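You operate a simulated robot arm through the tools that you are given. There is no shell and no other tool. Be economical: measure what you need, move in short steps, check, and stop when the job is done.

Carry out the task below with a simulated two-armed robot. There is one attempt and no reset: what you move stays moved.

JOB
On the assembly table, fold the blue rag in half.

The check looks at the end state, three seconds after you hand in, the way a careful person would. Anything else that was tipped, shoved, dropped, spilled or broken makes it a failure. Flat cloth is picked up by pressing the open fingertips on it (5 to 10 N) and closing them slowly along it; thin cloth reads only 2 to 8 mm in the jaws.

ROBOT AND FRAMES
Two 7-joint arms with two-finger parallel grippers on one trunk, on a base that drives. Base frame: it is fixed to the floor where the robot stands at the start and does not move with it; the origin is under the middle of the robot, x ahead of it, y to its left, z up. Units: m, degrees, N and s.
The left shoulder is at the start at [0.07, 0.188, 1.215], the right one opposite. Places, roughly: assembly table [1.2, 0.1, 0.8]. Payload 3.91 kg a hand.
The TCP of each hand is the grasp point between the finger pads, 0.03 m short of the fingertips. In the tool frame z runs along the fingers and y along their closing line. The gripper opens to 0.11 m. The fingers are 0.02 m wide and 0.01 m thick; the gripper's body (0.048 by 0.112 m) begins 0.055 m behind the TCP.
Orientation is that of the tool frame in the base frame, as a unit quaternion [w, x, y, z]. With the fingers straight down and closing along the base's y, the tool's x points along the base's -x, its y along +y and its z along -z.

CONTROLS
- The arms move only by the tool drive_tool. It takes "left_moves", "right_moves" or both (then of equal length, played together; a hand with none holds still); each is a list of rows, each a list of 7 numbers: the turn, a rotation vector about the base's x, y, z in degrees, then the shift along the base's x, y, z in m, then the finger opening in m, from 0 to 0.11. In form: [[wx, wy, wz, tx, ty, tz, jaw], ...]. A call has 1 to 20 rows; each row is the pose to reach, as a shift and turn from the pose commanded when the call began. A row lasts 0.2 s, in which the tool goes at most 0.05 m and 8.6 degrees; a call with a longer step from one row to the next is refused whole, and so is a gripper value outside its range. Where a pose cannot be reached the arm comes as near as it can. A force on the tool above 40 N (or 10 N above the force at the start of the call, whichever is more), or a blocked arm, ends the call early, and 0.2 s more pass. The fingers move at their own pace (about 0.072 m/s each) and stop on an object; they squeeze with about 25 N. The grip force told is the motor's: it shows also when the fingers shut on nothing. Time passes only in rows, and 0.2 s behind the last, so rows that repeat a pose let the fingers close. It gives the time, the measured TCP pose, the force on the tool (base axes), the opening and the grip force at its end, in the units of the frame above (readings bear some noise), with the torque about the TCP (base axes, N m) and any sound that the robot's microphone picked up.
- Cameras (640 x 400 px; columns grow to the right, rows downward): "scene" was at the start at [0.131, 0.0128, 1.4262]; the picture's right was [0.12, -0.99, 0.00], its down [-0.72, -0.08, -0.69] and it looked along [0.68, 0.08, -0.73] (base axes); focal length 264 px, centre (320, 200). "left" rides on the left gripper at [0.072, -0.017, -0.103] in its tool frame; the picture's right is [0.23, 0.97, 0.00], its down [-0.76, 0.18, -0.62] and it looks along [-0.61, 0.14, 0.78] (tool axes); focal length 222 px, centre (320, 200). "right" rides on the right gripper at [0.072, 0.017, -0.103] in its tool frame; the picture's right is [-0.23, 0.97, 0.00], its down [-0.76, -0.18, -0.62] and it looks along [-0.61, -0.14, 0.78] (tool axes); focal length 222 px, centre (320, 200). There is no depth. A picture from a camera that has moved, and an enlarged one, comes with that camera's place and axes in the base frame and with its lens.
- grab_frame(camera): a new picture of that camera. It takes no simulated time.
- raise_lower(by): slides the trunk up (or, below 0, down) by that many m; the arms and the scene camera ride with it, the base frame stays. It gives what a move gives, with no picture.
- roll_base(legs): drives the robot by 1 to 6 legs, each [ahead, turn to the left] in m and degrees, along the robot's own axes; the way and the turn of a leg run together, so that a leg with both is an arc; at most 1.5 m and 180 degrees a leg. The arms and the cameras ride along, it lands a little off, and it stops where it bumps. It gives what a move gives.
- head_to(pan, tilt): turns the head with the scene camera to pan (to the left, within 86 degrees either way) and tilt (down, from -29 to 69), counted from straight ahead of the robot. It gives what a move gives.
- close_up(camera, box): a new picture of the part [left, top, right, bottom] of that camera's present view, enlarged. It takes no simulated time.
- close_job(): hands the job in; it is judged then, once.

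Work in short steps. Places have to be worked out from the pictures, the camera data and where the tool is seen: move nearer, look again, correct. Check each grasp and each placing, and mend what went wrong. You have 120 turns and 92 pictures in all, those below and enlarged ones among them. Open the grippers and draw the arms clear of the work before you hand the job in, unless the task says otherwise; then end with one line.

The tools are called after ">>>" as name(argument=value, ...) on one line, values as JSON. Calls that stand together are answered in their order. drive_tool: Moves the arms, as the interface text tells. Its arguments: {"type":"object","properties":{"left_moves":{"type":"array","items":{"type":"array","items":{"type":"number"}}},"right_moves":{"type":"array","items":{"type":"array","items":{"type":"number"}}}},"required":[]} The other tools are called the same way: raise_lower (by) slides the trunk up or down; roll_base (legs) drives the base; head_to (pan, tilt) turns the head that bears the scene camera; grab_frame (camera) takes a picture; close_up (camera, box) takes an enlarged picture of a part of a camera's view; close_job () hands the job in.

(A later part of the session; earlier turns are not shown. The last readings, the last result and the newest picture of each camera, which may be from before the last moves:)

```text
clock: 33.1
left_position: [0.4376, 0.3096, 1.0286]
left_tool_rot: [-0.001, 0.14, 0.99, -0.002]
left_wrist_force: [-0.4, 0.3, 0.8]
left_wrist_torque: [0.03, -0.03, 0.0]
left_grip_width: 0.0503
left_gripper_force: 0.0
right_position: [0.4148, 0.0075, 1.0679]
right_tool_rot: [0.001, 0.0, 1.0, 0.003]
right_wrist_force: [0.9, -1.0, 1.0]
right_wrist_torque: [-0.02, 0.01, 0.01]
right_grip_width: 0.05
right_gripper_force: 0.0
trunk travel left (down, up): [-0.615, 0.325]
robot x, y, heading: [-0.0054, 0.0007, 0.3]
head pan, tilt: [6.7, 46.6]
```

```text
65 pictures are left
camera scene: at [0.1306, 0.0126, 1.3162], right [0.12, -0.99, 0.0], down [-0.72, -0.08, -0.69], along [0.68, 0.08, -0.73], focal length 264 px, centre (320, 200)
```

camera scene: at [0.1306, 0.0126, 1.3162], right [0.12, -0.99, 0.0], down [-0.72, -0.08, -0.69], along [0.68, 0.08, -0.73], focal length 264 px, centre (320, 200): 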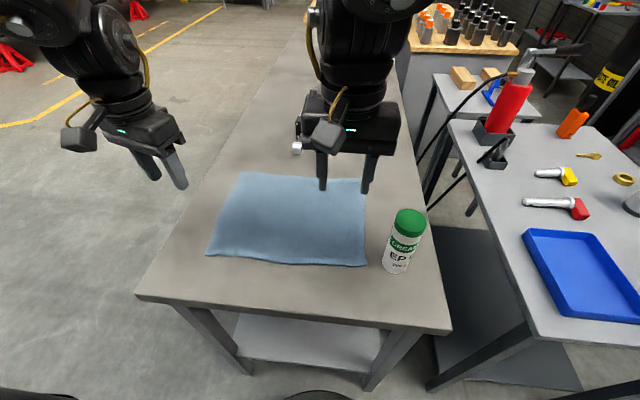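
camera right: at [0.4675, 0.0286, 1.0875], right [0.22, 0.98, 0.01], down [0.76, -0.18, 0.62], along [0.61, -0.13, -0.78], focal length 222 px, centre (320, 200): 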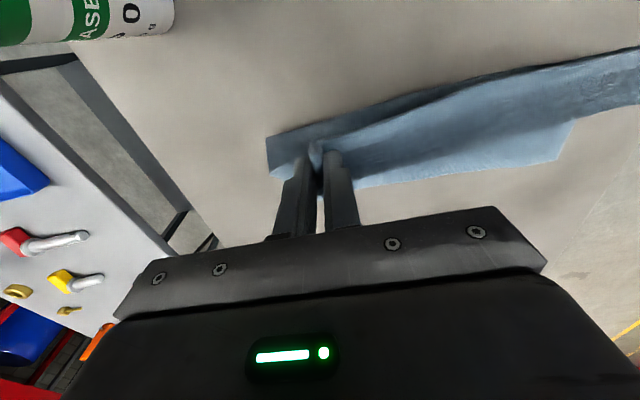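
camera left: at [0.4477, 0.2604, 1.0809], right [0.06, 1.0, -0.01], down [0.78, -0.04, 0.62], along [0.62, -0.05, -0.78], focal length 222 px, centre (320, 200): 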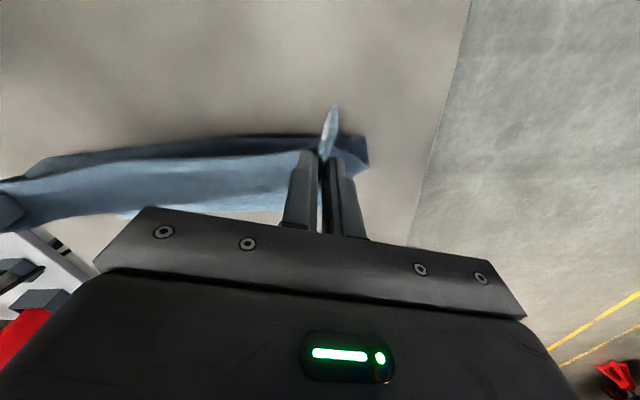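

The rag is flat again, back at the start of the fold. Before turning the base right, I move the right hand up and to the left so it swings clear of the bottle.

>>> drive_tool(right_moves=[[0, 0, 0, 0, 0.03, 0.03, 0.05], [0, 0, 0, 0, 0.06, 0.06, 0.05], [0, 0, 0, 0, 0.08, 0.08, 0.05], [0, 0, 0, 0, 0.08, 0.08, 0.05]], left_moves=[[0, 0, 0, 0.01, 0.02, 0.02, 0.05], [0, 0, 0, 0.02, 0.04, 0.04, 0.05], [0, 0, 0, 0.02, 0.06, 0.06, 0.05], [0, 0, 0, 0.02, 0.06, 0.06, 0.05]])

>>> roll_base(legs=[[0, -14]])

>>> grab_frame(camera="scene")

```text
clock: 34.1
left_position: [0.4559, 0.3695, 1.0886]
left_tool_rot: [-0.001, 0.14, 0.99, -0.002]
left_wrist_force: [0.0, -0.3, 0.2]
left_wrist_torque: [-0.01, 0.05, -0.01]
left_grip_width: 0.0502
left_gripper_force: 0.0
right_position: [0.4173, 0.0875, 1.1466]
right_tool_rot: [0.001, 0.0, 1.0, 0.002]
right_wrist_force: [1.0, -0.3, -0.7]
right_wrist_torque: [0.0, 0.02, 0.02]
right_grip_width: 0.0501
right_gripper_force: 0.0
trunk travel left (down, up): [-0.615, 0.325]
robot x, y, heading: [-0.0014, 0.0015, -0.2]
head pan, tilt: [6.7, 46.6]
```

```text
clock: 35.4
left_position: [0.5324, 0.2497, 1.0883]
left_tool_rot: [-0.002, 0.259, 0.966, -0.002]
left_wrist_force: [-0.3, 0.2, 0.5]
left_wrist_torque: [0.01, -0.01, 0.0]
left_grip_width: 0.05
left_gripper_force: 0.0
right_position: [0.4246, -0.0151, 1.1475]
right_tool_rot: [0.002, 0.121, 0.993, 0.002]
right_wrist_force: [-0.1, 0.3, 0.1]
right_wrist_torque: [0.0, 0.01, -0.04]
right_grip_width: 0.0501
right_gripper_force: 0.1
trunk travel left (down, up): [-0.615, 0.325]
robot x, y, heading: [-0.0025, 0.0005, -13.8]
head pan, tilt: [6.7, 46.6]
```

```text
64 pictures are left
camera scene: at [0.1295, -0.0184, 1.3162], right [-0.13, -0.99, 0.0], down [-0.72, 0.09, -0.69], along [0.68, -0.09, -0.73], focal length 264 px, centre (320, 200)
```

scene: 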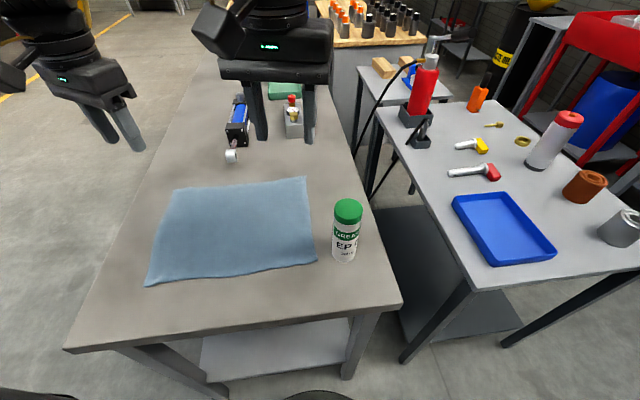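

The base is now at -14° and the rag looks flat. I dry-run both hands to the fold's end position, well above the cloth, to confirm the reach.

>>> drive_tool(left_moves=[[0, 0, 0, 0.03, -0.005, -0.02, 0.05], [0, 0, 0, 0.06, -0.01, -0.04, 0.05], [0, 0, 0, 0.09, -0.015, -0.06, 0.05], [0, 0, 0, 0.12, -0.015, -0.08, 0.05], [0, 0, 0, 0.133, -0.015, -0.1, 0.05], [0, 0, 0, 0.133, -0.015, -0.14, 0.05], [0, 0, 0, 0.133, -0.015, -0.17, 0.05], [0, 0, 0, 0.133, -0.015, -0.17, 0.05]], right_moves=[[0, 0, 0, 0.04, 0.005, 0, 0.05], [0, 0, 0, 0.08, 0.01, -0.02, 0.05], [0, 0, 0, 0.12, 0.015, -0.04, 0.05], [0, 0, 0, 0.155, 0.02, -0.07, 0.05], [0, 0, 0, 0.19, 0.025, -0.1, 0.05], [0, 0, 0, 0.22, 0.025, -0.14, 0.05], [0, 0, 0, 0.235, 0.025, -0.18, 0.05], [0, 0, 0, 0.235, 0.025, -0.22, 0.05]])

```text
clock: 37.2
left_position: [0.6665, 0.2333, 0.917]
left_tool_rot: [-0.002, 0.259, 0.966, -0.002]
left_wrist_force: [-0.6, -0.3, -1.0]
left_wrist_torque: [-0.01, 0.01, 0.01]
left_grip_width: 0.05
left_gripper_force: 0.0
right_position: [0.5982, -0.0745, 0.939]
right_tool_rot: [0.002, 0.122, 0.992, 0.005]
right_wrist_force: [-0.6, -0.3, -0.7]
right_wrist_torque: [0.0, 0.04, -0.01]
right_grip_width: 0.0505
right_gripper_force: 0.0
right hand out of reach, approached as far as the arm can: row 3, 4, 5, 6, 7, 8
trunk travel left (down, up): [-0.615, 0.325]
robot x, y, heading: [0.0025, 0.0005, -13.8]
head pan, tilt: [6.7, 46.6]
```

The left reaches the end position now, but the right doesn't with its present yaw. By symmetry the right needs positive yaw, so I test that.

>>> drive_tool(right_moves=[[0, 0, 8, 0, 0, 0.01, 0.05], [0, 0, 16, 0.01, 0.01, 0.01, 0.05], [0, 0, 24, 0.02, 0.03, 0.0, 0.05], [0, 0, 28, 0.035, 0.05, -0.01, 0.05], [0, 0, 28, 0.05, 0.07, -0.02, 0.05], [0, 0, 28, 0.062, 0.085, -0.02, 0.05], [0, 0, 28, 0.062, 0.085, -0.02, 0.05]])

```text
clock: 38.2
left_position: [0.6645, 0.233, 0.9193]
left_tool_rot: [0.0, 0.259, 0.966, -0.001]
left_wrist_force: [0.0, 0.8, 0.3]
left_wrist_torque: [0.0, -0.02, 0.01]
left_grip_width: 0.0503
left_gripper_force: 0.1
right_position: [0.5012, -0.0507, 0.9121]
right_tool_rot: [-0.06, -0.079, 0.994, 0.053]
right_wrist_force: [-0.5, -0.3, 1.1]
right_wrist_torque: [0.0, -0.02, -0.01]
right_grip_width: 0.0504
right_gripper_force: 0.0
right hand out of reach, approached as far as the arm can: row 1, 2, 3, 4
trunk travel left (down, up): [-0.615, 0.325]
robot x, y, heading: [0.0002, 0.0017, -14.2]
head pan, tilt: [6.7, 46.6]
stopped in row 4 (right hand): the arm was blocked; the commanded pose is now the measured one
```

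The right moved the wrong way and reports being blocked. I look before anything else.

>>> grab_frame(camera="scene")

>>> grab_frame(camera="right")

```text
63 pictures are left
camera scene: at [0.1295, -0.0188, 1.3162], right [-0.13, -0.99, 0.0], down [-0.72, 0.09, -0.69], along [0.68, -0.09, -0.73], focal length 264 px, centre (320, 200)
```

scene: 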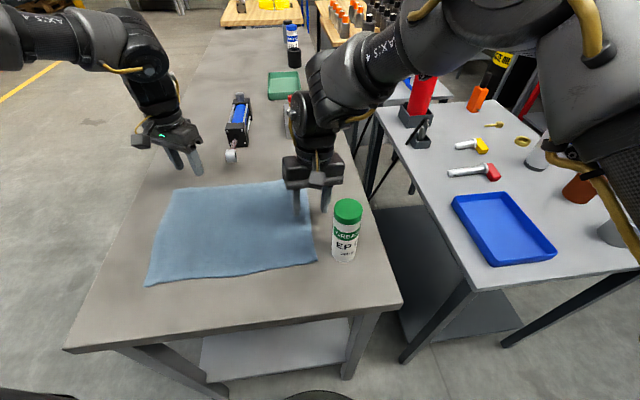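

```text
62 pictures are left
camera right: at [0.4406, -0.0549, 1.0243], right [0.07, 0.99, 0.09], down [0.85, -0.11, 0.51], along [0.52, 0.04, -0.86], focal length 222 px, centre (320, 200)
```

right: 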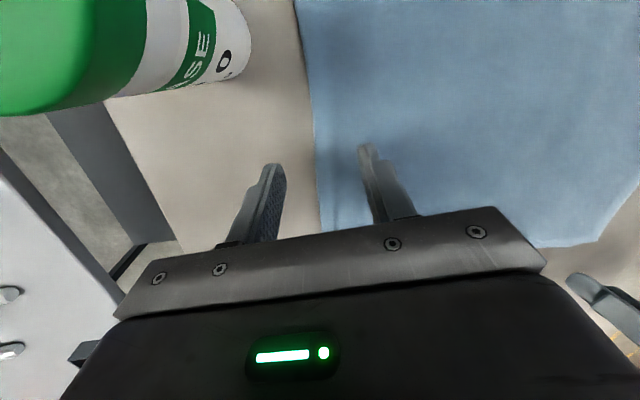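

Nothing was touched; the right arm simply can't reach that far inward with the base at -14°. A smaller turn of about -4°, with the hands gripping a little wider, suits both arms. I lift both hands and level the right first.

>>> drive_tool(right_moves=[[0, 0, 0, 0, 0, 0.02, 0.05], [-2, -2, -4, 0, 0, 0.05, 0.05], [-4, -4, -9, 0, 0.01, 0.09, 0.05], [-6, -7, -14, 0, 0.02, 0.13, 0.05], [-6, -7, -19, 0, 0.02, 0.17, 0.05], [-6, -7, -19, 0, 0.03, 0.2, 0.05], [-6, -7, -19, 0, 0.03, 0.2, 0.05]], left_moves=[[0, 0, 0, 0, 0, 0.03, 0.05], [0, 0, 0, -0.02, 0, 0.07, 0.05], [0, 0, 0, -0.05, 0, 0.11, 0.05], [0, 0, 0, -0.09, 0.005, 0.14, 0.05], [0, 0, 0, -0.13, 0.01, 0.15, 0.05], [0, 0, 0, -0.15, 0.02, 0.15, 0.05], [0, 0, 0, -0.15, 0.02, 0.15, 0.05]])

>>> roll_base(legs=[[0, 10]])

>>> grab_frame(camera="scene")

```text
refused: row 4 steps farther than a row can; nothing moved
```

```text
clock: 39.3
left_position: [0.6149, 0.3459, 0.9175]
left_tool_rot: [-0.001, 0.175, 0.985, -0.003]
left_wrist_force: [-0.4, -0.6, -0.8]
left_wrist_torque: [-0.02, -0.01, -0.01]
left_grip_width: 0.0502
left_gripper_force: 0.1
right_position: [0.5036, 0.0403, 0.917]
right_tool_rot: [-0.062, -0.167, 0.983, 0.049]
right_wrist_force: [-0.2, 0.1, -0.3]
right_wrist_torque: [-0.04, -0.01, 0.03]
right_grip_width: 0.05
right_gripper_force: 0.0
trunk travel left (down, up): [-0.615, 0.325]
robot x, y, heading: [0.0031, -0.0039, -4.1]
head pan, tilt: [6.7, 46.6]
```

```text
61 pictures are left
camera scene: at [0.1313, 0.0047, 1.3162], right [0.05, -1.0, 0.0], down [-0.73, -0.04, -0.69], along [0.69, 0.03, -0.73], focal length 264 px, centre (320, 200)
```

scene: 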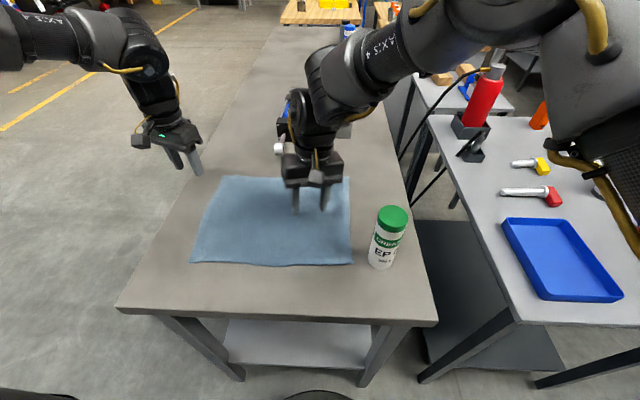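

The arm move was refused but the base turn went through cleanly (heading -4.1°). I now level the right hand and bring both to hover over the near edge.

>>> drive_tool(right_moves=[[0, 0, 0, 0, 0, 0.02, 0.05], [-1.4, -1.8, -4.8, 0, 0, 0.05, 0.05], [-2.8, -3.6, -9.6, -0.02, -0.01, 0.06, 0.05], [-4.2, -5.4, -14.4, -0.04, -0.02, 0.06, 0.05], [-5.6, -7.1, -19.2, -0.06, -0.03, 0.06, 0.05], [-5.6, -7.1, -19.2, -0.085, -0.037, 0.04, 0.05], [-5.6, -7.1, -19.2, -0.085, -0.037, 0.01, 0.05], [-5.6, -7.1, -19.2, -0.085, -0.037, 0, 0.05]], left_moves=[[0, 0, 0, 0, 0, 0.03, 0.05], [0, 0, 0, -0.03, -0.01, 0.05, 0.05], [0, 0, 0, -0.065, -0.025, 0.05, 0.05], [0, 0, 0, -0.1, -0.04, 0.05, 0.05], [0, 0, 0, -0.135, -0.055, 0.05, 0.05], [0, 0, 0, -0.17, -0.07, 0.03, 0.05], [0, 0, 0, -0.195, -0.08, 0.01, 0.05], [0, 0, 0, -0.195, -0.085, 0, 0.05]])

>>> grab_frame(camera="left")

>>> grab_frame(camera="right")

```text
clock: 41.1
left_position: [0.4193, 0.2587, 0.9189]
left_tool_rot: [-0.001, 0.174, 0.985, -0.002]
left_wrist_force: [-0.2, -0.1, -0.3]
left_wrist_torque: [0.03, -0.02, 0.02]
left_grip_width: 0.0503
left_gripper_force: 0.1
right_position: [0.4194, 0.0027, 0.9167]
right_tool_rot: [0.0, -0.001, 1.0, 0.001]
right_wrist_force: [-0.2, 1.3, 0.2]
right_wrist_torque: [-0.01, 0.05, -0.01]
right_grip_width: 0.0501
right_gripper_force: 0.1
trunk travel left (down, up): [-0.615, 0.325]
robot x, y, heading: [0.0035, -0.0003, -3.7]
head pan, tilt: [6.7, 46.6]
```

```text
60 pictures are left
camera left: at [0.3442, 0.2689, 1.0221], right [0.12, 0.99, 0.0], down [0.78, -0.09, 0.62], along [0.62, -0.08, -0.78], focal length 222 px, centre (320, 200)
```

left: 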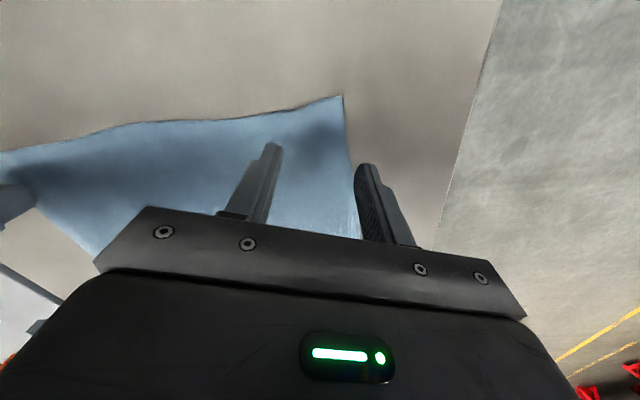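

```text
59 pictures are left
camera right: at [0.3451, 0.0197, 1.0191], right [0.23, 0.97, 0.0], down [0.76, -0.18, 0.62], along [0.61, -0.14, -0.78], focal length 222 px, centre (320, 200)
```

right: 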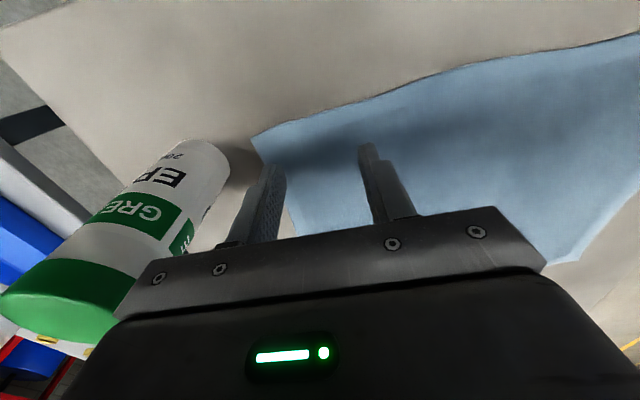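

The near edge now runs from (0.404, -0.05) to (0.389, 0.28). I go to grasp spots at y=0.238 and y=0.0, about 1 cm inside the edge, and come down to touch lightly.

>>> drive_tool(left_moves=[[0, 0, 0, -0.005, -0.01, -0.015, 0.05], [0, 0, 0, -0.009, -0.021, -0.03, 0.05], [0, 0, 0, -0.009, -0.021, -0.039, 0.05], [0, 0, 0, -0.009, -0.021, -0.0435, 0.05], [0, 0, 0, -0.009, -0.021, -0.0455, 0.05], [0, 0, 0, -0.009, -0.021, -0.0455, 0.05]], right_moves=[[0, 0, 0, -0.006, -0.003, -0.015, 0.05], [0, 0, 0, -0.006, -0.003, -0.03, 0.05], [0, 0, 0, -0.006, -0.003, -0.037, 0.05], [0, 0, 0, -0.006, -0.003, -0.042, 0.05], [0, 0, 0, -0.006, -0.003, -0.044, 0.05], [0, 0, 0, -0.006, -0.003, -0.044, 0.05]])

>>> grab_frame(camera="left")

>>> grab_frame(camera="right")

```text
clock: 42.5
left_position: [0.4102, 0.2377, 0.8734]
left_tool_rot: [0.0, 0.174, 0.985, -0.002]
left_wrist_force: [0.3, 0.1, 3.9]
left_wrist_torque: [0.04, -0.04, 0.01]
left_grip_width: 0.0502
left_gripper_force: 0.1
right_position: [0.4126, -0.0017, 0.8736]
right_tool_rot: [0.001, 0.0, 1.0, 0.001]
right_wrist_force: [1.2, 0.0, 12.3]
right_wrist_torque: [-0.05, -0.03, -0.01]
right_grip_width: 0.0501
right_gripper_force: 0.1
trunk travel left (down, up): [-0.615, 0.325]
robot x, y, heading: [-0.0028, 0.0032, -3.7]
head pan, tilt: [6.7, 46.6]
```

```text
58 pictures are left
camera left: at [0.3348, 0.2485, 0.9773], right [0.12, 0.99, 0.0], down [0.78, -0.09, 0.62], along [0.62, -0.08, -0.78], focal length 222 px, centre (320, 200)
```

left: 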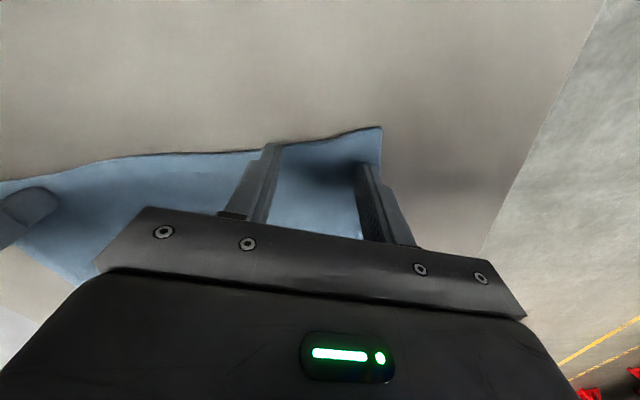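

```text
57 pictures are left
camera right: at [0.3388, 0.0164, 0.9758], right [0.23, 0.97, 0.0], down [0.76, -0.18, 0.62], along [0.61, -0.14, -0.78], focal length 222 px, centre (320, 200)
```

right: 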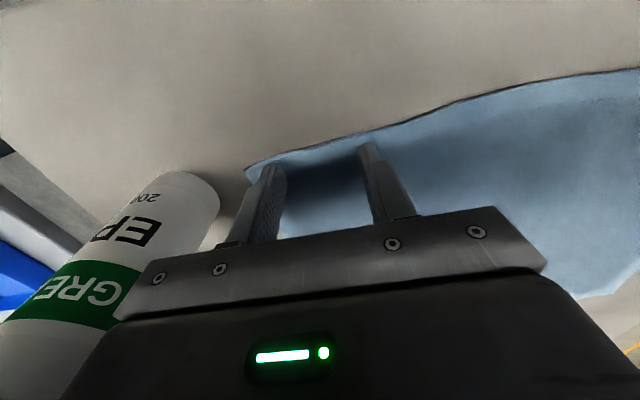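

Placement is good; I move the left 4 mm further in and press it slightly more, then close both slowly.

>>> drive_tool(left_moves=[[0, 0, 0, 0.002, 0, 0.006, 0.05], [0, 0, 0, 0.005, -0.002, 0.004, 0.05], [0, 0, 0, 0.005, -0.002, 0, 0.05], [0, 0, 0, 0.005, -0.002, -0.0012, 0.05], [0, 0, 0, 0.005, -0.002, -0.0012, 0.046], [0, 0, 0, 0.005, -0.002, -0.0012, 0.042], [0, 0, 0, 0.005, -0.002, -0.0012, 0.038], [0, 0, 0, 0.005, -0.002, -0.0012, 0.034], [0, 0, 0, 0.005, -0.002, -0.0012, 0.03], [0, 0, 0, 0.005, -0.002, -0.0012, 0.026], [0, 0, 0, 0.005, -0.002, -0.0012, 0.022], [0, 0, 0, 0.005, -0.002, -0.0012, 0.018], [0, 0, 0, 0.005, -0.002, -0.0012, 0.014], [0, 0, 0, 0.005, -0.002, -0.0012, 0.01], [0, 0, 0, 0.005, -0.002, -0.0012, 0.006], [0, 0, 0, 0.005, -0.002, -0.0012, 0.002], [0, 0, 0, 0.005, -0.002, -0.0012, 0], [0, 0, 0, 0.005, -0.002, -0.0012, 0], [0, 0, 0, 0.005, -0.002, -0.0012, 0]], right_moves=[[0, 0, 0, 0, 0, 0, 0.05], [0, 0, 0, 0, 0, 0, 0.05], [0, 0, 0, 0, 0, 0, 0.05], [0, 0, 0, 0, 0, 0, 0.05], [0, 0, 0, 0, 0, 0, 0.046], [0, 0, 0, 0, 0, 0, 0.042], [0, 0, 0, 0, 0, 0, 0.038], [0, 0, 0, 0, 0, 0, 0.034], [0, 0, 0, 0, 0, 0, 0.03], [0, 0, 0, 0, 0, 0, 0.026], [0, 0, 0, 0, 0, 0, 0.022], [0, 0, 0, 0, 0, 0, 0.018], [0, 0, 0, 0, 0, 0, 0.014], [0, 0, 0, 0, 0, 0, 0.01], [0, 0, 0, 0, 0, 0, 0.006], [0, 0, 0, 0, 0, 0, 0.002], [0, 0, 0, 0, 0, 0, 0], [0, 0, 0, 0, 0, 0, 0], [0, 0, 0, 0, 0, 0, 0]])

>>> grab_frame(camera="left")

>>> grab_frame(camera="right")

```text
clock: 46.5
left_position: [0.4129, 0.2359, 0.8727]
left_tool_rot: [0.001, 0.175, 0.985, -0.003]
left_wrist_force: [-0.2, -11.1, 11.2]
left_wrist_torque: [-0.35, -0.02, 0.02]
left_grip_width: 0.0047
left_gripper_force: 25.3
right_position: [0.4125, 0.0001, 0.8735]
right_tool_rot: [0.001, -0.002, 1.0, 0.001]
right_wrist_force: [-0.3, 10.8, 13.7]
right_wrist_torque: [0.36, 0.02, 0.01]
right_grip_width: 0.0062
right_gripper_force: 24.9
trunk travel left (down, up): [-0.615, 0.325]
robot x, y, heading: [-0.0001, 0.0001, -3.9]
head pan, tilt: [6.7, 46.6]
```

```text
56 pictures are left
camera left: at [0.3391, 0.2461, 0.9765], right [0.12, 0.99, 0.0], down [0.78, -0.09, 0.62], along [0.62, -0.08, -0.78], focal length 222 px, centre (320, 200)
```

left: 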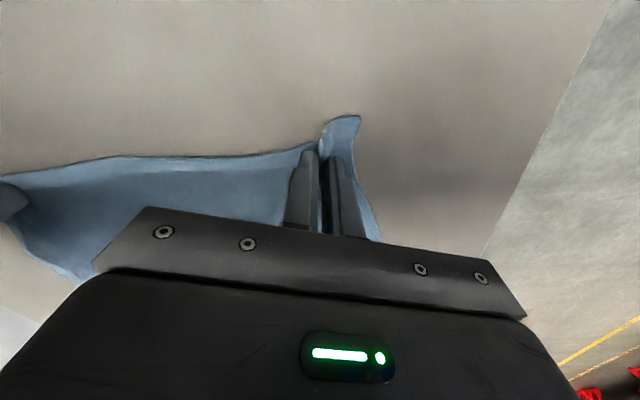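

```text
55 pictures are left
camera right: at [0.3377, 0.0162, 0.9758], right [0.23, 0.97, 0.0], down [0.76, -0.18, 0.62], along [0.61, -0.14, -0.78], focal length 222 px, centre (320, 200)
```

right: 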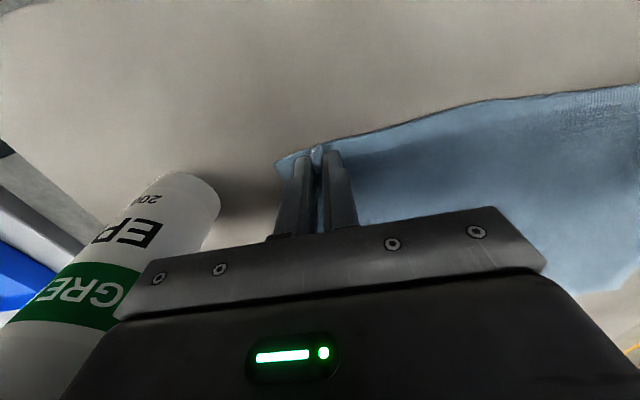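

Both hands hold cloth (5–6 mm). I repeat the arc lift to above the crease line, easing the tension slightly.

>>> drive_tool(left_moves=[[0, 0, 0, 0, -0.001, 0.012, 0], [0, 0, 0, 0.003, -0.001, 0.028, 0], [0, 0, 0, 0.01, -0.001, 0.045, 0], [0, 0, 0, 0.018, -0.001, 0.06, 0], [0, 0, 0, 0.03, -0.001, 0.074, 0], [0, 0, 0, 0.045, -0.001, 0.086, 0], [0, 0, 0, 0.06, -0.001, 0.095, 0], [0, 0, 0, 0.075, -0.001, 0.1, 0], [0, 0, 0, 0.092, -0.001, 0.103, 0], [0, 0, 0, 0.11, -0.001, 0.104, 0]], right_moves=[[0, 0, 0, 0, 0.002, 0.012, 0], [0, 0, 0, 0.003, 0.004, 0.028, 0], [0, 0, 0, 0.01, 0.005, 0.045, 0], [0, 0, 0, 0.018, 0.005, 0.06, 0], [0, 0, 0, 0.03, 0.005, 0.075, 0], [0, 0, 0, 0.045, 0.005, 0.088, 0], [0, 0, 0, 0.062, 0.005, 0.098, 0], [0, 0, 0, 0.08, 0.005, 0.106, 0], [0, 0, 0, 0.1, 0.005, 0.108, 0], [0, 0, 0, 0.12, 0.005, 0.108, 0]])

>>> grab_frame(camera="scene")

```text
clock: 48.7
left_position: [0.5273, 0.2359, 0.9752]
left_tool_rot: [-0.002, 0.175, 0.985, -0.002]
left_wrist_force: [-0.1, -3.8, -0.7]
left_wrist_torque: [-0.13, -0.02, 0.0]
left_grip_width: 0.0045
left_gripper_force: 25.1
right_position: [0.5339, 0.0053, 0.9805]
right_tool_rot: [0.0, -0.001, 1.0, 0.0]
right_wrist_force: [-0.5, 5.0, 1.0]
right_wrist_torque: [0.12, 0.04, 0.05]
right_grip_width: 0.0054
right_gripper_force: 24.6
trunk travel left (down, up): [-0.615, 0.325]
robot x, y, heading: [-0.002, -0.0013, -4.0]
head pan, tilt: [6.7, 46.6]
```

```text
54 pictures are left
camera scene: at [0.133, 0.0043, 1.316], right [0.05, -1.0, 0.0], down [-0.73, -0.04, -0.69], along [0.69, 0.03, -0.73], focal length 264 px, centre (320, 200)
```

scene: 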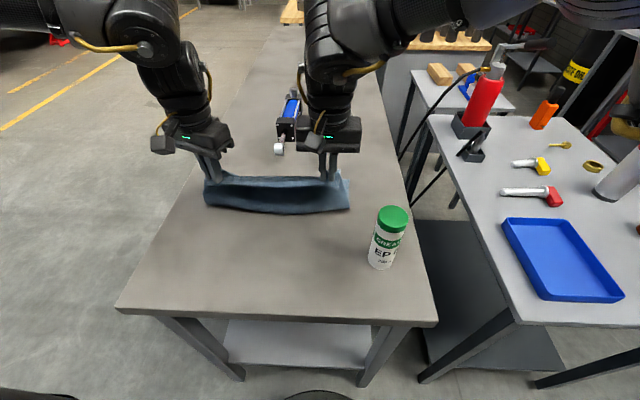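

Both arms follow well now and tension is low. I continue forward past the crease with a slight backward tilt of the fingers, so the edge strip turns over the right way.

>>> drive_tool(left_moves=[[0, 0, 0, 0.018, 0, -0.001, 0], [0, 4, 0, 0.036, 0, -0.005, 0], [0, 8, 0, 0.053, 0, -0.012, 0], [0, 12, 0, 0.068, 0, -0.021, 0], [0, 16, 0, 0.082, 0, -0.032, 0], [0, 16, 0, 0.082, 0, -0.032, 0]], right_moves=[[0, 0, 0, 0.02, 0, -0.001, 0], [0, 4, 0, 0.04, 0, -0.005, 0], [0, 8, 0, 0.06, 0, -0.012, 0], [0, 12, 0, 0.077, 0, -0.021, 0], [0, 16, 0, 0.093, 0, -0.032, 0], [0, 16, 0, 0.093, 0, -0.032, 0]])

>>> grab_frame(camera="scene")

>>> grab_frame(camera="left")

>>> grab_frame(camera="right")

```text
clock: 50.1
left_position: [0.5306, 0.2807, 0.9334]
left_tool_rot: [-0.135, 0.174, 0.975, -0.029]
left_wrist_force: [2.3, -29.5, 1.4]
left_wrist_torque: [-0.88, -0.06, 0.33]
left_grip_width: 0.0061
left_gripper_force: 25.5
left hand out of reach, approached as far as the arm can: row 2, 3, 4, 5, 6
right_position: [0.5499, 0.0308, 0.9479]
right_tool_rot: [-0.14, 0.0, 0.99, 0.005]
right_wrist_force: [-2.2, 28.6, -1.5]
right_wrist_torque: [0.89, 0.02, -0.21]
right_grip_width: 0.0074
right_gripper_force: 25.2
right hand out of reach, approached as far as the arm can: row 3, 4, 5, 6
trunk travel left (down, up): [-0.615, 0.325]
robot x, y, heading: [-0.0032, 0.0008, -4.0]
head pan, tilt: [6.7, 46.6]
```

```text
53 pictures are left
camera scene: at [0.1306, 0.0032, 1.3163], right [0.05, -1.0, 0.0], down [-0.73, -0.03, -0.69], along [0.69, 0.03, -0.73], focal length 264 px, centre (320, 200)
```

scene: 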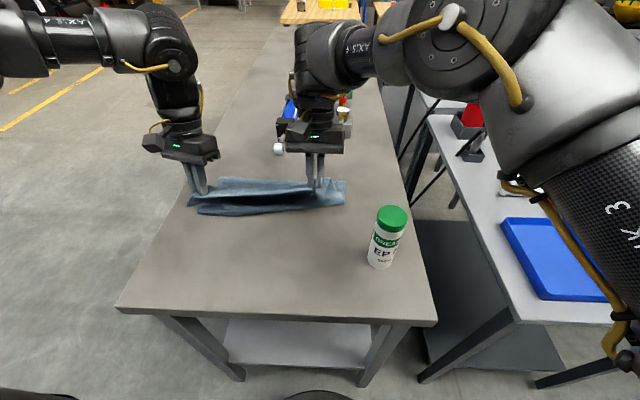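

```text
52 pictures are left
camera left: at [0.4863, 0.2905, 1.0531], right [0.12, 0.99, -0.04], down [0.92, -0.09, 0.39], along [0.38, -0.09, -0.92], focal length 222 px, centre (320, 200)
```

left: 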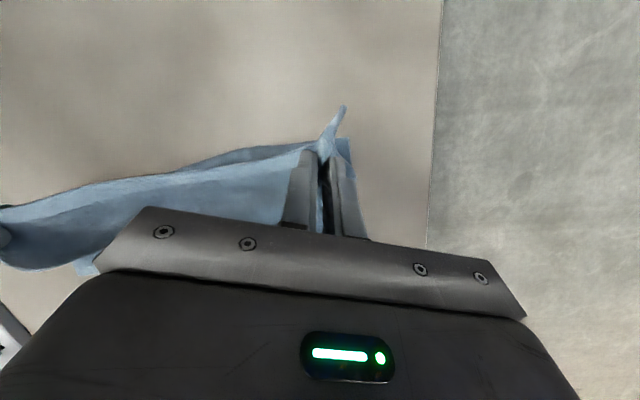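

```text
51 pictures are left
camera right: at [0.5084, 0.0465, 1.0681], right [0.22, 0.97, -0.06], down [0.9, -0.18, 0.39], along [0.37, -0.13, -0.92], focal length 222 px, centre (320, 200)
```

right: 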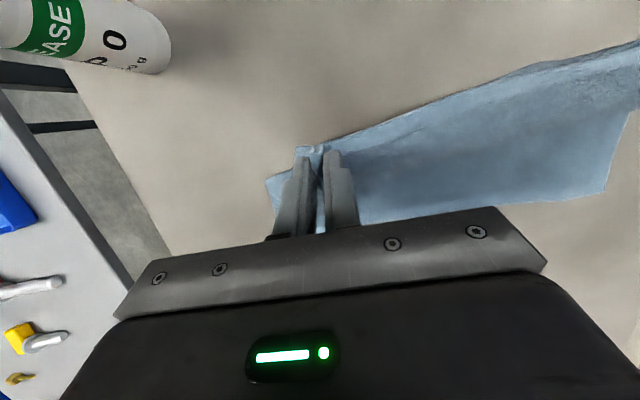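

The tilt drives both wrists into their limits, and the left drifted outward. I undo the tilt and bring both hands back into line with fingers straight down before continuing.

>>> drive_tool(left_moves=[[0, -6, 0, 0, -0.01, 0.006, 0], [0, -12, 0, 0.003, -0.02, 0.012, 0], [0, -18, 0, 0.01, -0.032, 0.016, 0], [0, -20, 0, 0.025, -0.045, 0.016, 0], [0, -20, 0, 0.04, -0.045, 0.014, 0], [0, -20, 0, 0.055, -0.045, 0.01, 0], [0, -20, 0, 0.055, -0.045, 0.01, 0]], right_moves=[[0, -6, 0, 0, -0.006, 0.006, 0], [0, -12, 0, 0.003, -0.014, 0.01, 0], [0, -18, 0, 0.01, -0.02, 0.012, 0], [0, -20, 0, 0.025, -0.026, 0.01, 0], [0, -20, 0, 0.04, -0.026, 0.008, 0], [0, -20, 0, 0.055, -0.026, 0.004, 0], [0, -20, 0, 0.055, -0.026, 0.004, 0]])

>>> grab_frame(camera="scene")

```text
clock: 51.7
left_position: [0.5856, 0.2389, 0.9437]
left_tool_rot: [0.034, 0.174, 0.984, 0.004]
left_wrist_force: [-0.2, -2.9, 0.5]
left_wrist_torque: [-0.19, -0.04, 0.0]
left_grip_width: 0.0048
left_gripper_force: 25.2
right_position: [0.6025, 0.0054, 0.9535]
right_tool_rot: [0.035, 0.0, 0.999, 0.001]
right_wrist_force: [-1.5, 3.9, 0.1]
right_wrist_torque: [0.14, 0.0, 0.02]
right_grip_width: 0.0057
right_gripper_force: 24.5
right hand out of reach, approached as far as the arm can: row 6
trunk travel left (down, up): [-0.615, 0.325]
robot x, y, heading: [0.0004, -0.0011, -3.9]
head pan, tilt: [6.7, 46.6]
```

```text
50 pictures are left
camera scene: at [0.1307, 0.0038, 1.3163], right [0.05, -1.0, 0.0], down [-0.73, -0.03, -0.69], along [0.69, 0.03, -0.73], focal length 264 px, centre (320, 200)
```

scene: 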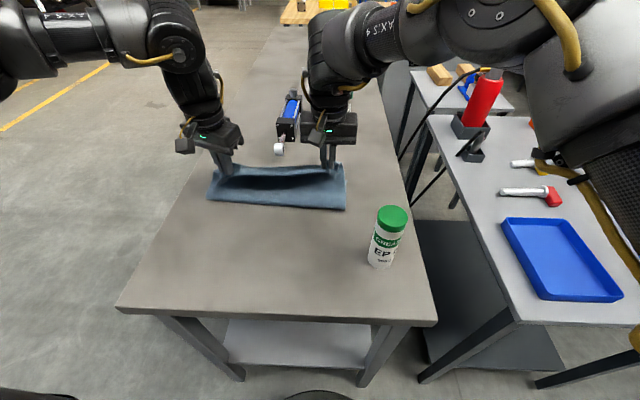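

Back in line with low tension. I finish the arc forward and down with a small helpful tilt the other way, stopping just above the far half.

>>> drive_tool(left_moves=[[0, -2, 0, 0.012, 0, -0.008, 0], [0, -4, 0, 0.022, 0, -0.02, 0], [0, -6, 0, 0.031, -0.001, -0.034, 0], [0, -6, 0, 0.038, -0.001, -0.048, 0], [0, -6, 0, 0.043, -0.001, -0.058, 0], [0, -6, 0, 0.045, -0.001, -0.064, 0], [0, -6, 0, 0.045, -0.001, -0.064, 0]], right_moves=[[0, -3, 0, 0.012, 0, -0.008, 0], [0, -6, 0, 0.024, 0, -0.022, 0], [0, -8, 0, 0.034, 0, -0.038, 0], [0, -8, 0, 0.042, 0, -0.053, 0], [0, -8, 0, 0.047, 0, -0.065, 0], [0, -8, 0, 0.05, 0, -0.073, 0], [0, -8, 0, 0.05, 0, -0.073, 0]])

>>> grab_frame(camera="scene")

>>> grab_frame(camera="left")

>>> grab_frame(camera="right")

```text
clock: 53.3
left_position: [0.6121, 0.2536, 0.8904]
left_tool_rot: [0.086, 0.174, 0.981, 0.012]
left_wrist_force: [-0.1, -16.0, 0.6]
left_wrist_torque: [-0.5, 0.0, -0.06]
left_grip_width: 0.005
left_gripper_force: 25.1
left hand out of reach, approached as far as the arm can: row 1, 2, 3, 4, 5, 6, 7
right_position: [0.6224, 0.011, 0.889]
right_tool_rot: [0.106, 0.001, 0.994, 0.001]
right_wrist_force: [-1.1, 15.2, 0.5]
right_wrist_torque: [0.46, 0.03, 0.1]
right_grip_width: 0.0064
right_gripper_force: 24.9
right hand out of reach, approached as far as the arm can: row 1, 2, 3, 4, 5, 6, 7
trunk travel left (down, up): [-0.615, 0.325]
robot x, y, heading: [0.0002, -0.003, -4.0]
head pan, tilt: [6.7, 46.6]
```

```text
49 pictures are left
camera scene: at [0.1312, 0.0038, 1.3162], right [0.05, -1.0, 0.0], down [-0.73, -0.03, -0.69], along [0.69, 0.03, -0.73], focal length 264 px, centre (320, 200)
```

scene: 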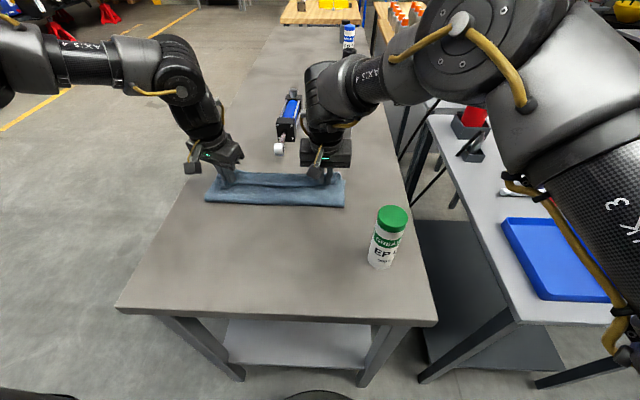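

```text
48 pictures are left
camera left: at [0.5208, 0.2641, 0.9798], right [0.12, 0.99, 0.01], down [0.66, -0.09, 0.75], along [0.74, -0.08, -0.66], focal length 222 px, centre (320, 200)
```

left: 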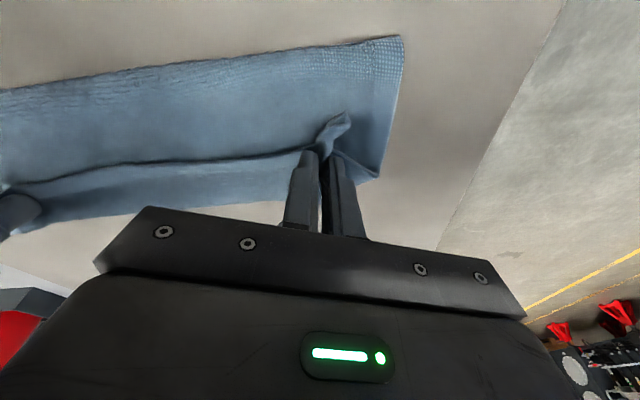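

```text
47 pictures are left
camera right: at [0.5282, 0.0278, 0.9735], right [0.22, 0.97, 0.05], down [0.61, -0.18, 0.77], along [0.76, -0.14, -0.64], focal length 222 px, centre (320, 200)
```

right: 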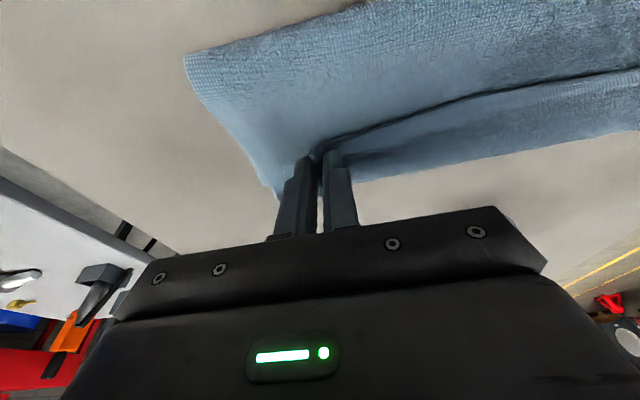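

The fold is forming nicely; the edge is about 3 cm short of the far edge, and the wrists look over-flexed because the trunk is low. I raise the trunk 6 cm (cloth has that slack), then lower the hands again toward the goal.

>>> raise_lower(by=0.06)

>>> drive_tool(left_moves=[[0, 0, 0, 0.0, -0.004, -0.008, 0], [0, 0, 0, 0.002, -0.008, -0.016, 0], [0, 0, 0, 0.006, -0.012, -0.026, 0], [0, 0, 0, 0.012, -0.014, -0.036, 0], [0, 0, 0, 0.012, -0.014, -0.036, 0]], right_moves=[[0, 0, 0, 0.0, -0.002, -0.008, 0], [0, 0, 0, 0.003, -0.003, -0.016, 0], [0, 0, 0, 0.01, -0.005, -0.026, 0], [0, 0, 0, 0.016, -0.005, -0.036, 0], [0, 0, 0, 0.016, -0.005, -0.036, 0]])

```text
clock: 54.3
left_position: [0.6143, 0.254, 0.9506]
left_tool_rot: [0.085, 0.174, 0.981, 0.011]
left_wrist_force: [-0.3, -16.9, 0.5]
left_wrist_torque: [-0.56, 0.0, -0.09]
left_grip_width: 0.0052
left_gripper_force: 25.0
right_position: [0.6218, 0.0109, 0.9471]
right_tool_rot: [0.107, 0.0, 0.994, 0.002]
right_wrist_force: [-0.7, 15.5, -0.3]
right_wrist_torque: [0.57, 0.01, 0.12]
right_grip_width: 0.0063
right_gripper_force: 24.9
trunk travel left (down, up): [-0.675, 0.265]
robot x, y, heading: [0.0006, -0.0021, -4.0]
head pan, tilt: [6.7, 46.6]
```

```text
clock: 55.5
left_position: [0.6065, 0.2581, 0.9274]
left_tool_rot: [0.087, 0.175, 0.981, 0.011]
left_wrist_force: [1.2, -23.7, -0.4]
left_wrist_torque: [-0.78, 0.01, -0.13]
left_grip_width: 0.0054
left_gripper_force: 24.8
left hand out of reach, approached as far as the arm can: row 1, 2, 3, 4, 5
right_position: [0.6176, 0.0105, 0.9152]
right_tool_rot: [0.106, 0.0, 0.994, 0.003]
right_wrist_force: [-1.8, 23.8, 1.1]
right_wrist_torque: [0.73, 0.03, 0.16]
right_grip_width: 0.0068
right_gripper_force: 25.0
right hand out of reach, approached as far as the arm can: row 2, 3, 4, 5
trunk travel left (down, up): [-0.675, 0.265]
robot x, y, heading: [-0.0026, 0.002, -3.6]
head pan, tilt: [6.7, 46.6]
```

Still limited, so now the outward finger tilt is the likely cause. I return the fingers to vertical and move toward the goal.

>>> drive_tool(left_moves=[[0, 3, 0, 0.002, -0.003, -0.002, 0], [0, 6, 0, 0.006, -0.008, -0.006, 0], [0, 9, 0, 0.012, -0.013, -0.012, 0], [0, 10, 0, 0.018, -0.018, -0.02, 0], [0, 10, 0, 0.024, -0.02, -0.03, 0], [0, 10, 0, 0.024, -0.02, -0.03, 0]], right_moves=[[0, 3, 0, 0.002, 0, -0.002, 0], [0, 6, 0, 0.008, -0.001, -0.004, 0], [0, 9, 0, 0.014, -0.002, -0.008, 0], [0, 12, 0, 0.02, -0.003, -0.012, 0], [0, 12, 0, 0.028, -0.003, -0.018, 0], [0, 12, 0, 0.028, -0.003, -0.018, 0]])

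>>> grab_frame(camera="scene")

```text
clock: 56.9
left_position: [0.5866, 0.2788, 0.9245]
left_tool_rot: [0.001, 0.175, 0.984, -0.004]
left_wrist_force: [-0.5, -22.4, -1.5]
left_wrist_torque: [-0.68, -0.05, 0.12]
left_grip_width: 0.0047
left_gripper_force: 25.0
left hand out of reach, approached as far as the arm can: row 1, 2, 3, 4, 5, 6
right_position: [0.5857, 0.0269, 0.9117]
right_tool_rot: [0.002, 0.002, 1.0, 0.004]
right_wrist_force: [0.2, 22.7, 1.0]
right_wrist_torque: [0.72, 0.0, -0.05]
right_grip_width: 0.0067
right_gripper_force: 24.7
right hand out of reach, approached as far as the arm can: row 1, 2, 3, 4, 5, 6
trunk travel left (down, up): [-0.675, 0.265]
robot x, y, heading: [-0.002, 0.0016, -4.0]
head pan, tilt: [6.7, 46.6]
```

```text
46 pictures are left
camera scene: at [0.1314, 0.0037, 1.3762], right [0.05, -1.0, 0.0], down [-0.73, -0.03, -0.69], along [0.69, 0.03, -0.73], focal length 264 px, centre (320, 200)
```

scene: 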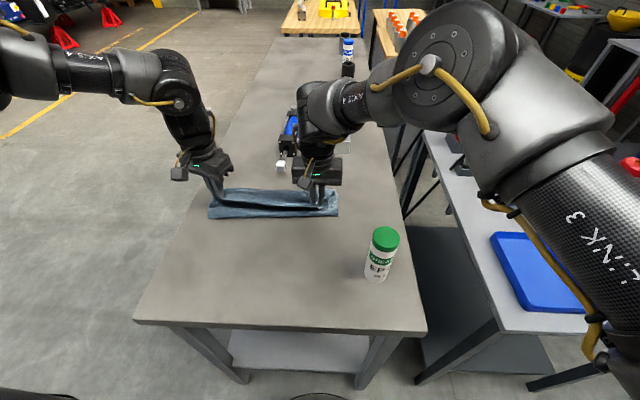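

Undoing the tilt made it worse, so tilting the fingertips away from the robot plus a low trunk is the right combination. I apply about -18° of tilt while moving forward, then lower the trunk.

>>> drive_tool(left_moves=[[0, -5, 0, 0.005, -0.007, 0.002, 0], [0, -10, 0, 0.015, -0.015, 0.005, 0], [0, -15, 0, 0.025, -0.025, 0.007, 0], [0, -20, 0, 0.033, -0.035, 0.008, 0], [0, -20, 0, 0.038, -0.041, 0.008, 0], [0, -20, 0, 0.038, -0.041, 0.008, 0]], right_moves=[[0, -5, 0, 0.005, -0.005, 0.006, 0], [0, -10, 0, 0.018, -0.012, 0.012, 0], [0, -15, 0, 0.032, -0.018, 0.018, 0], [0, -20, 0, 0.045, -0.021, 0.02, 0], [0, -20, 0, 0.052, -0.021, 0.02, 0], [0, -20, 0, 0.052, -0.021, 0.02, 0]])

>>> raise_lower(by=-0.04)

>>> grab_frame(camera="scene")

```text
clock: 58.3
left_position: [0.6207, 0.241, 0.9354]
left_tool_rot: [0.172, 0.171, 0.97, 0.028]
left_wrist_force: [1.2, -3.2, -0.2]
left_wrist_torque: [-0.14, 0.0, 0.0]
left_grip_width: 0.0044
left_gripper_force: 24.9
left hand out of reach, approached as far as the arm can: row 5, 6
right_position: [0.6391, 0.0075, 0.9315]
right_tool_rot: [0.174, 0.002, 0.985, 0.001]
right_wrist_force: [0.2, 3.3, -0.3]
right_wrist_torque: [0.08, -0.01, 0.0]
right_grip_width: 0.0049
right_gripper_force: 24.4
trunk travel left (down, up): [-0.675, 0.265]
robot x, y, heading: [-0.0035, -0.0035, -3.9]
head pan, tilt: [6.7, 46.6]
```

```text
clock: 59.1
left_position: [0.6208, 0.2406, 0.8939]
left_tool_rot: [0.171, 0.171, 0.97, 0.026]
left_wrist_force: [0.2, -2.3, -0.3]
left_wrist_torque: [-0.11, 0.01, 0.03]
left_grip_width: 0.0047
left_gripper_force: 24.9
right_position: [0.6377, 0.0069, 0.8922]
right_tool_rot: [0.175, 0.0, 0.985, 0.002]
right_wrist_force: [0.3, 2.6, 0.4]
right_wrist_torque: [0.04, 0.05, 0.04]
right_grip_width: 0.0048
right_gripper_force: 24.8
trunk travel left (down, up): [-0.635, 0.305]
robot x, y, heading: [-0.001, 0.0021, -3.8]
head pan, tilt: [6.7, 46.6]
```

```text
45 pictures are left
camera scene: at [0.131, 0.0038, 1.3362], right [0.05, -1.0, 0.0], down [-0.73, -0.03, -0.69], along [0.69, 0.03, -0.73], focal length 264 px, centre (320, 200)
```

scene: 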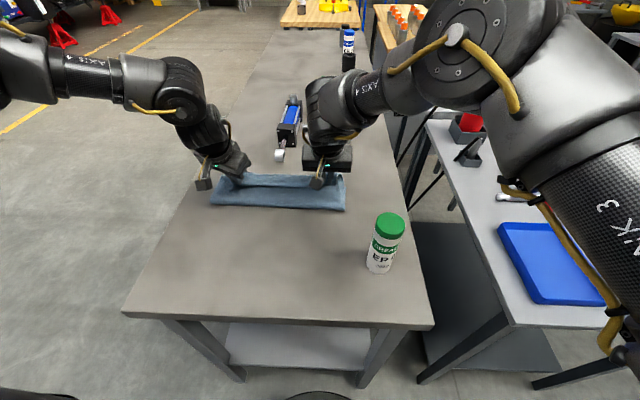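

Now both are almost exactly where wanted with low tension. I check the wrist views to see how the edges line up.

>>> grab_frame(camera="left")

>>> grab_frame(camera="right")

>>> close_up(camera="scene", box=[190, 130, 374, 245])

```text
44 pictures are left
camera left: at [0.5141, 0.2506, 0.9669], right [0.12, 0.99, 0.03], down [0.52, -0.09, 0.85], along [0.85, -0.08, -0.52], focal length 222 px, centre (320, 200)
```

left: 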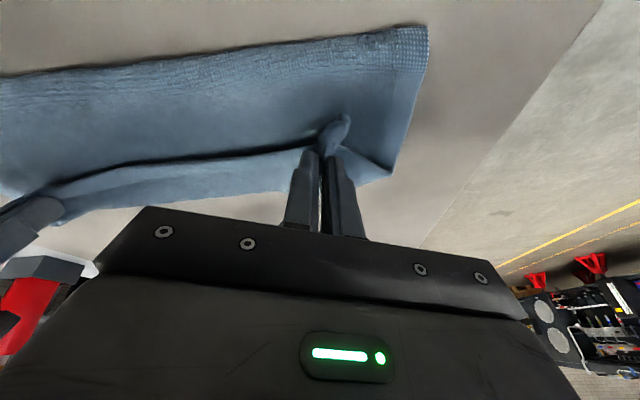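

```text
43 pictures are left
camera right: at [0.5337, 0.0244, 0.9635], right [0.21, 0.97, 0.08], down [0.5, -0.18, 0.85], along [0.84, -0.14, -0.53], focal length 222 px, centre (320, 200)
```

right: 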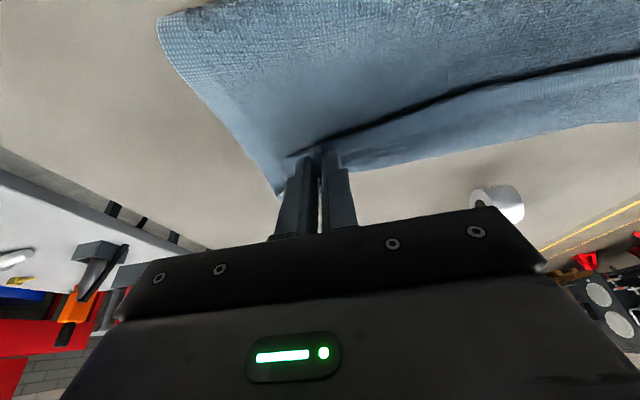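

```text
3.48 times, centred on (282, 188) of scene
camera zoom: at [0.131, 0.0038, 1.3362], right [0.05, -1.0, 0.0], down [-0.73, -0.03, -0.69], along [0.69, 0.03, -0.73], focal length 919 px, centre (452, 244)
```

zoom: 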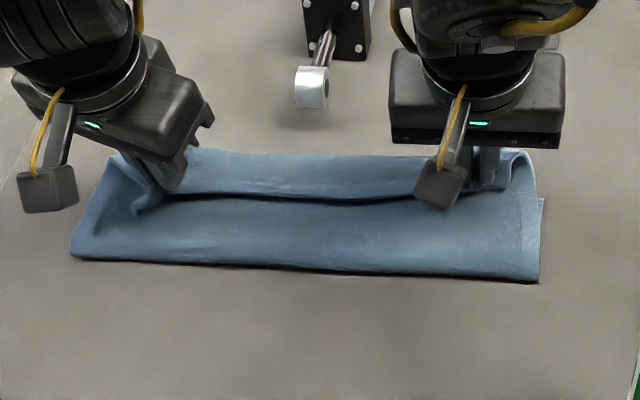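

The upper edge is still ~3 cm short: the far edge now sits at x≈0.69 (the rag crept forward a little) and the crease at x≈0.565. I move both hands another 3 cm forward with a bit more tilt.

>>> drive_tool(left_moves=[[0, -4, 0, 0.008, -0.001, 0.002, 0], [0, -8, 0, 0.015, -0.002, 0.002, 0], [0, -8, 0, 0.022, -0.002, 0, 0], [0, -8, 0, 0.029, -0.002, -0.004, 0], [0, -8, 0, 0.029, -0.002, -0.008, 0], [0, -8, 0, 0.029, -0.002, -0.008, 0]], right_moves=[[0, -4, 0, 0.008, 0, 0.002, 0], [0, -8, 0, 0.015, 0, 0.002, 0], [0, -8, 0, 0.022, 0, 0, 0], [0, -8, 0, 0.029, 0, -0.004, 0], [0, -8, 0, 0.029, 0, -0.008, 0], [0, -8, 0, 0.029, 0, -0.008, 0]])

>>> grab_frame(camera="left")

>>> grab_frame(camera="right")

>>> close_up(camera="scene", box=[190, 130, 374, 245])

```text
clock: 60.5
left_position: [0.6455, 0.2447, 0.8912]
left_tool_rot: [0.239, 0.17, 0.955, 0.038]
left_wrist_force: [0.8, -3.5, 0.2]
left_wrist_torque: [-0.16, 0.01, -0.05]
left_grip_width: 0.0043
left_gripper_force: 25.3
left hand out of reach, approached as far as the arm can: row 4, 5, 6
right_position: [0.6624, 0.01, 0.8837]
right_tool_rot: [0.243, 0.001, 0.97, 0.002]
right_wrist_force: [0.2, 4.8, 0.5]
right_wrist_torque: [0.12, 0.02, 0.04]
right_grip_width: 0.005
right_gripper_force: 25.2
right hand out of reach, approached as far as the arm can: row 4, 5, 6
trunk travel left (down, up): [-0.635, 0.305]
robot x, y, heading: [0.0009, -0.001, -3.8]
head pan, tilt: [6.7, 46.6]
```

```text
41 pictures are left
camera left: at [0.5303, 0.2553, 0.9472], right [0.11, 0.99, 0.05], down [0.39, -0.09, 0.92], along [0.91, -0.08, -0.4], focal length 222 px, centre (320, 200)
```

left: 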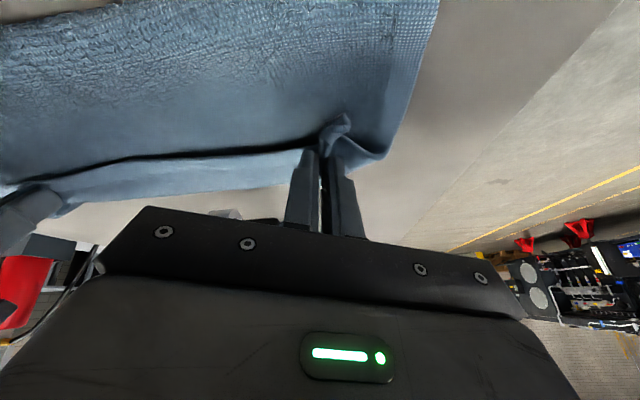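

```text
40 pictures are left
camera right: at [0.5485, 0.0259, 0.9406], right [0.2, 0.97, 0.11], down [0.38, -0.18, 0.91], along [0.9, -0.14, -0.4], focal length 222 px, centre (320, 200)
```

right: 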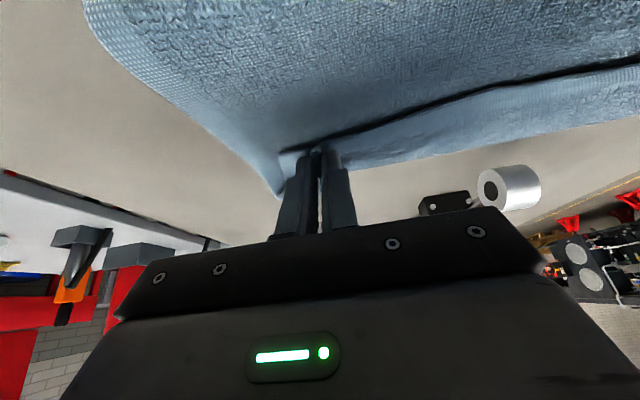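

```text
3.48 times, centred on (282, 188) of scene
camera zoom: at [0.1315, 0.0039, 1.3362], right [0.05, -1.0, 0.0], down [-0.73, -0.03, -0.69], along [0.69, 0.03, -0.73], focal length 919 px, centre (452, 244)
```

zoom: 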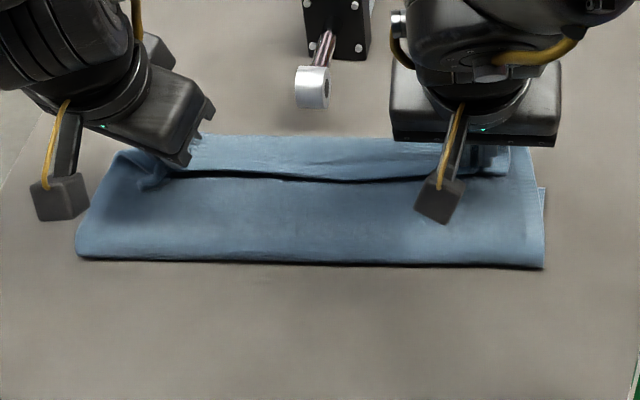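

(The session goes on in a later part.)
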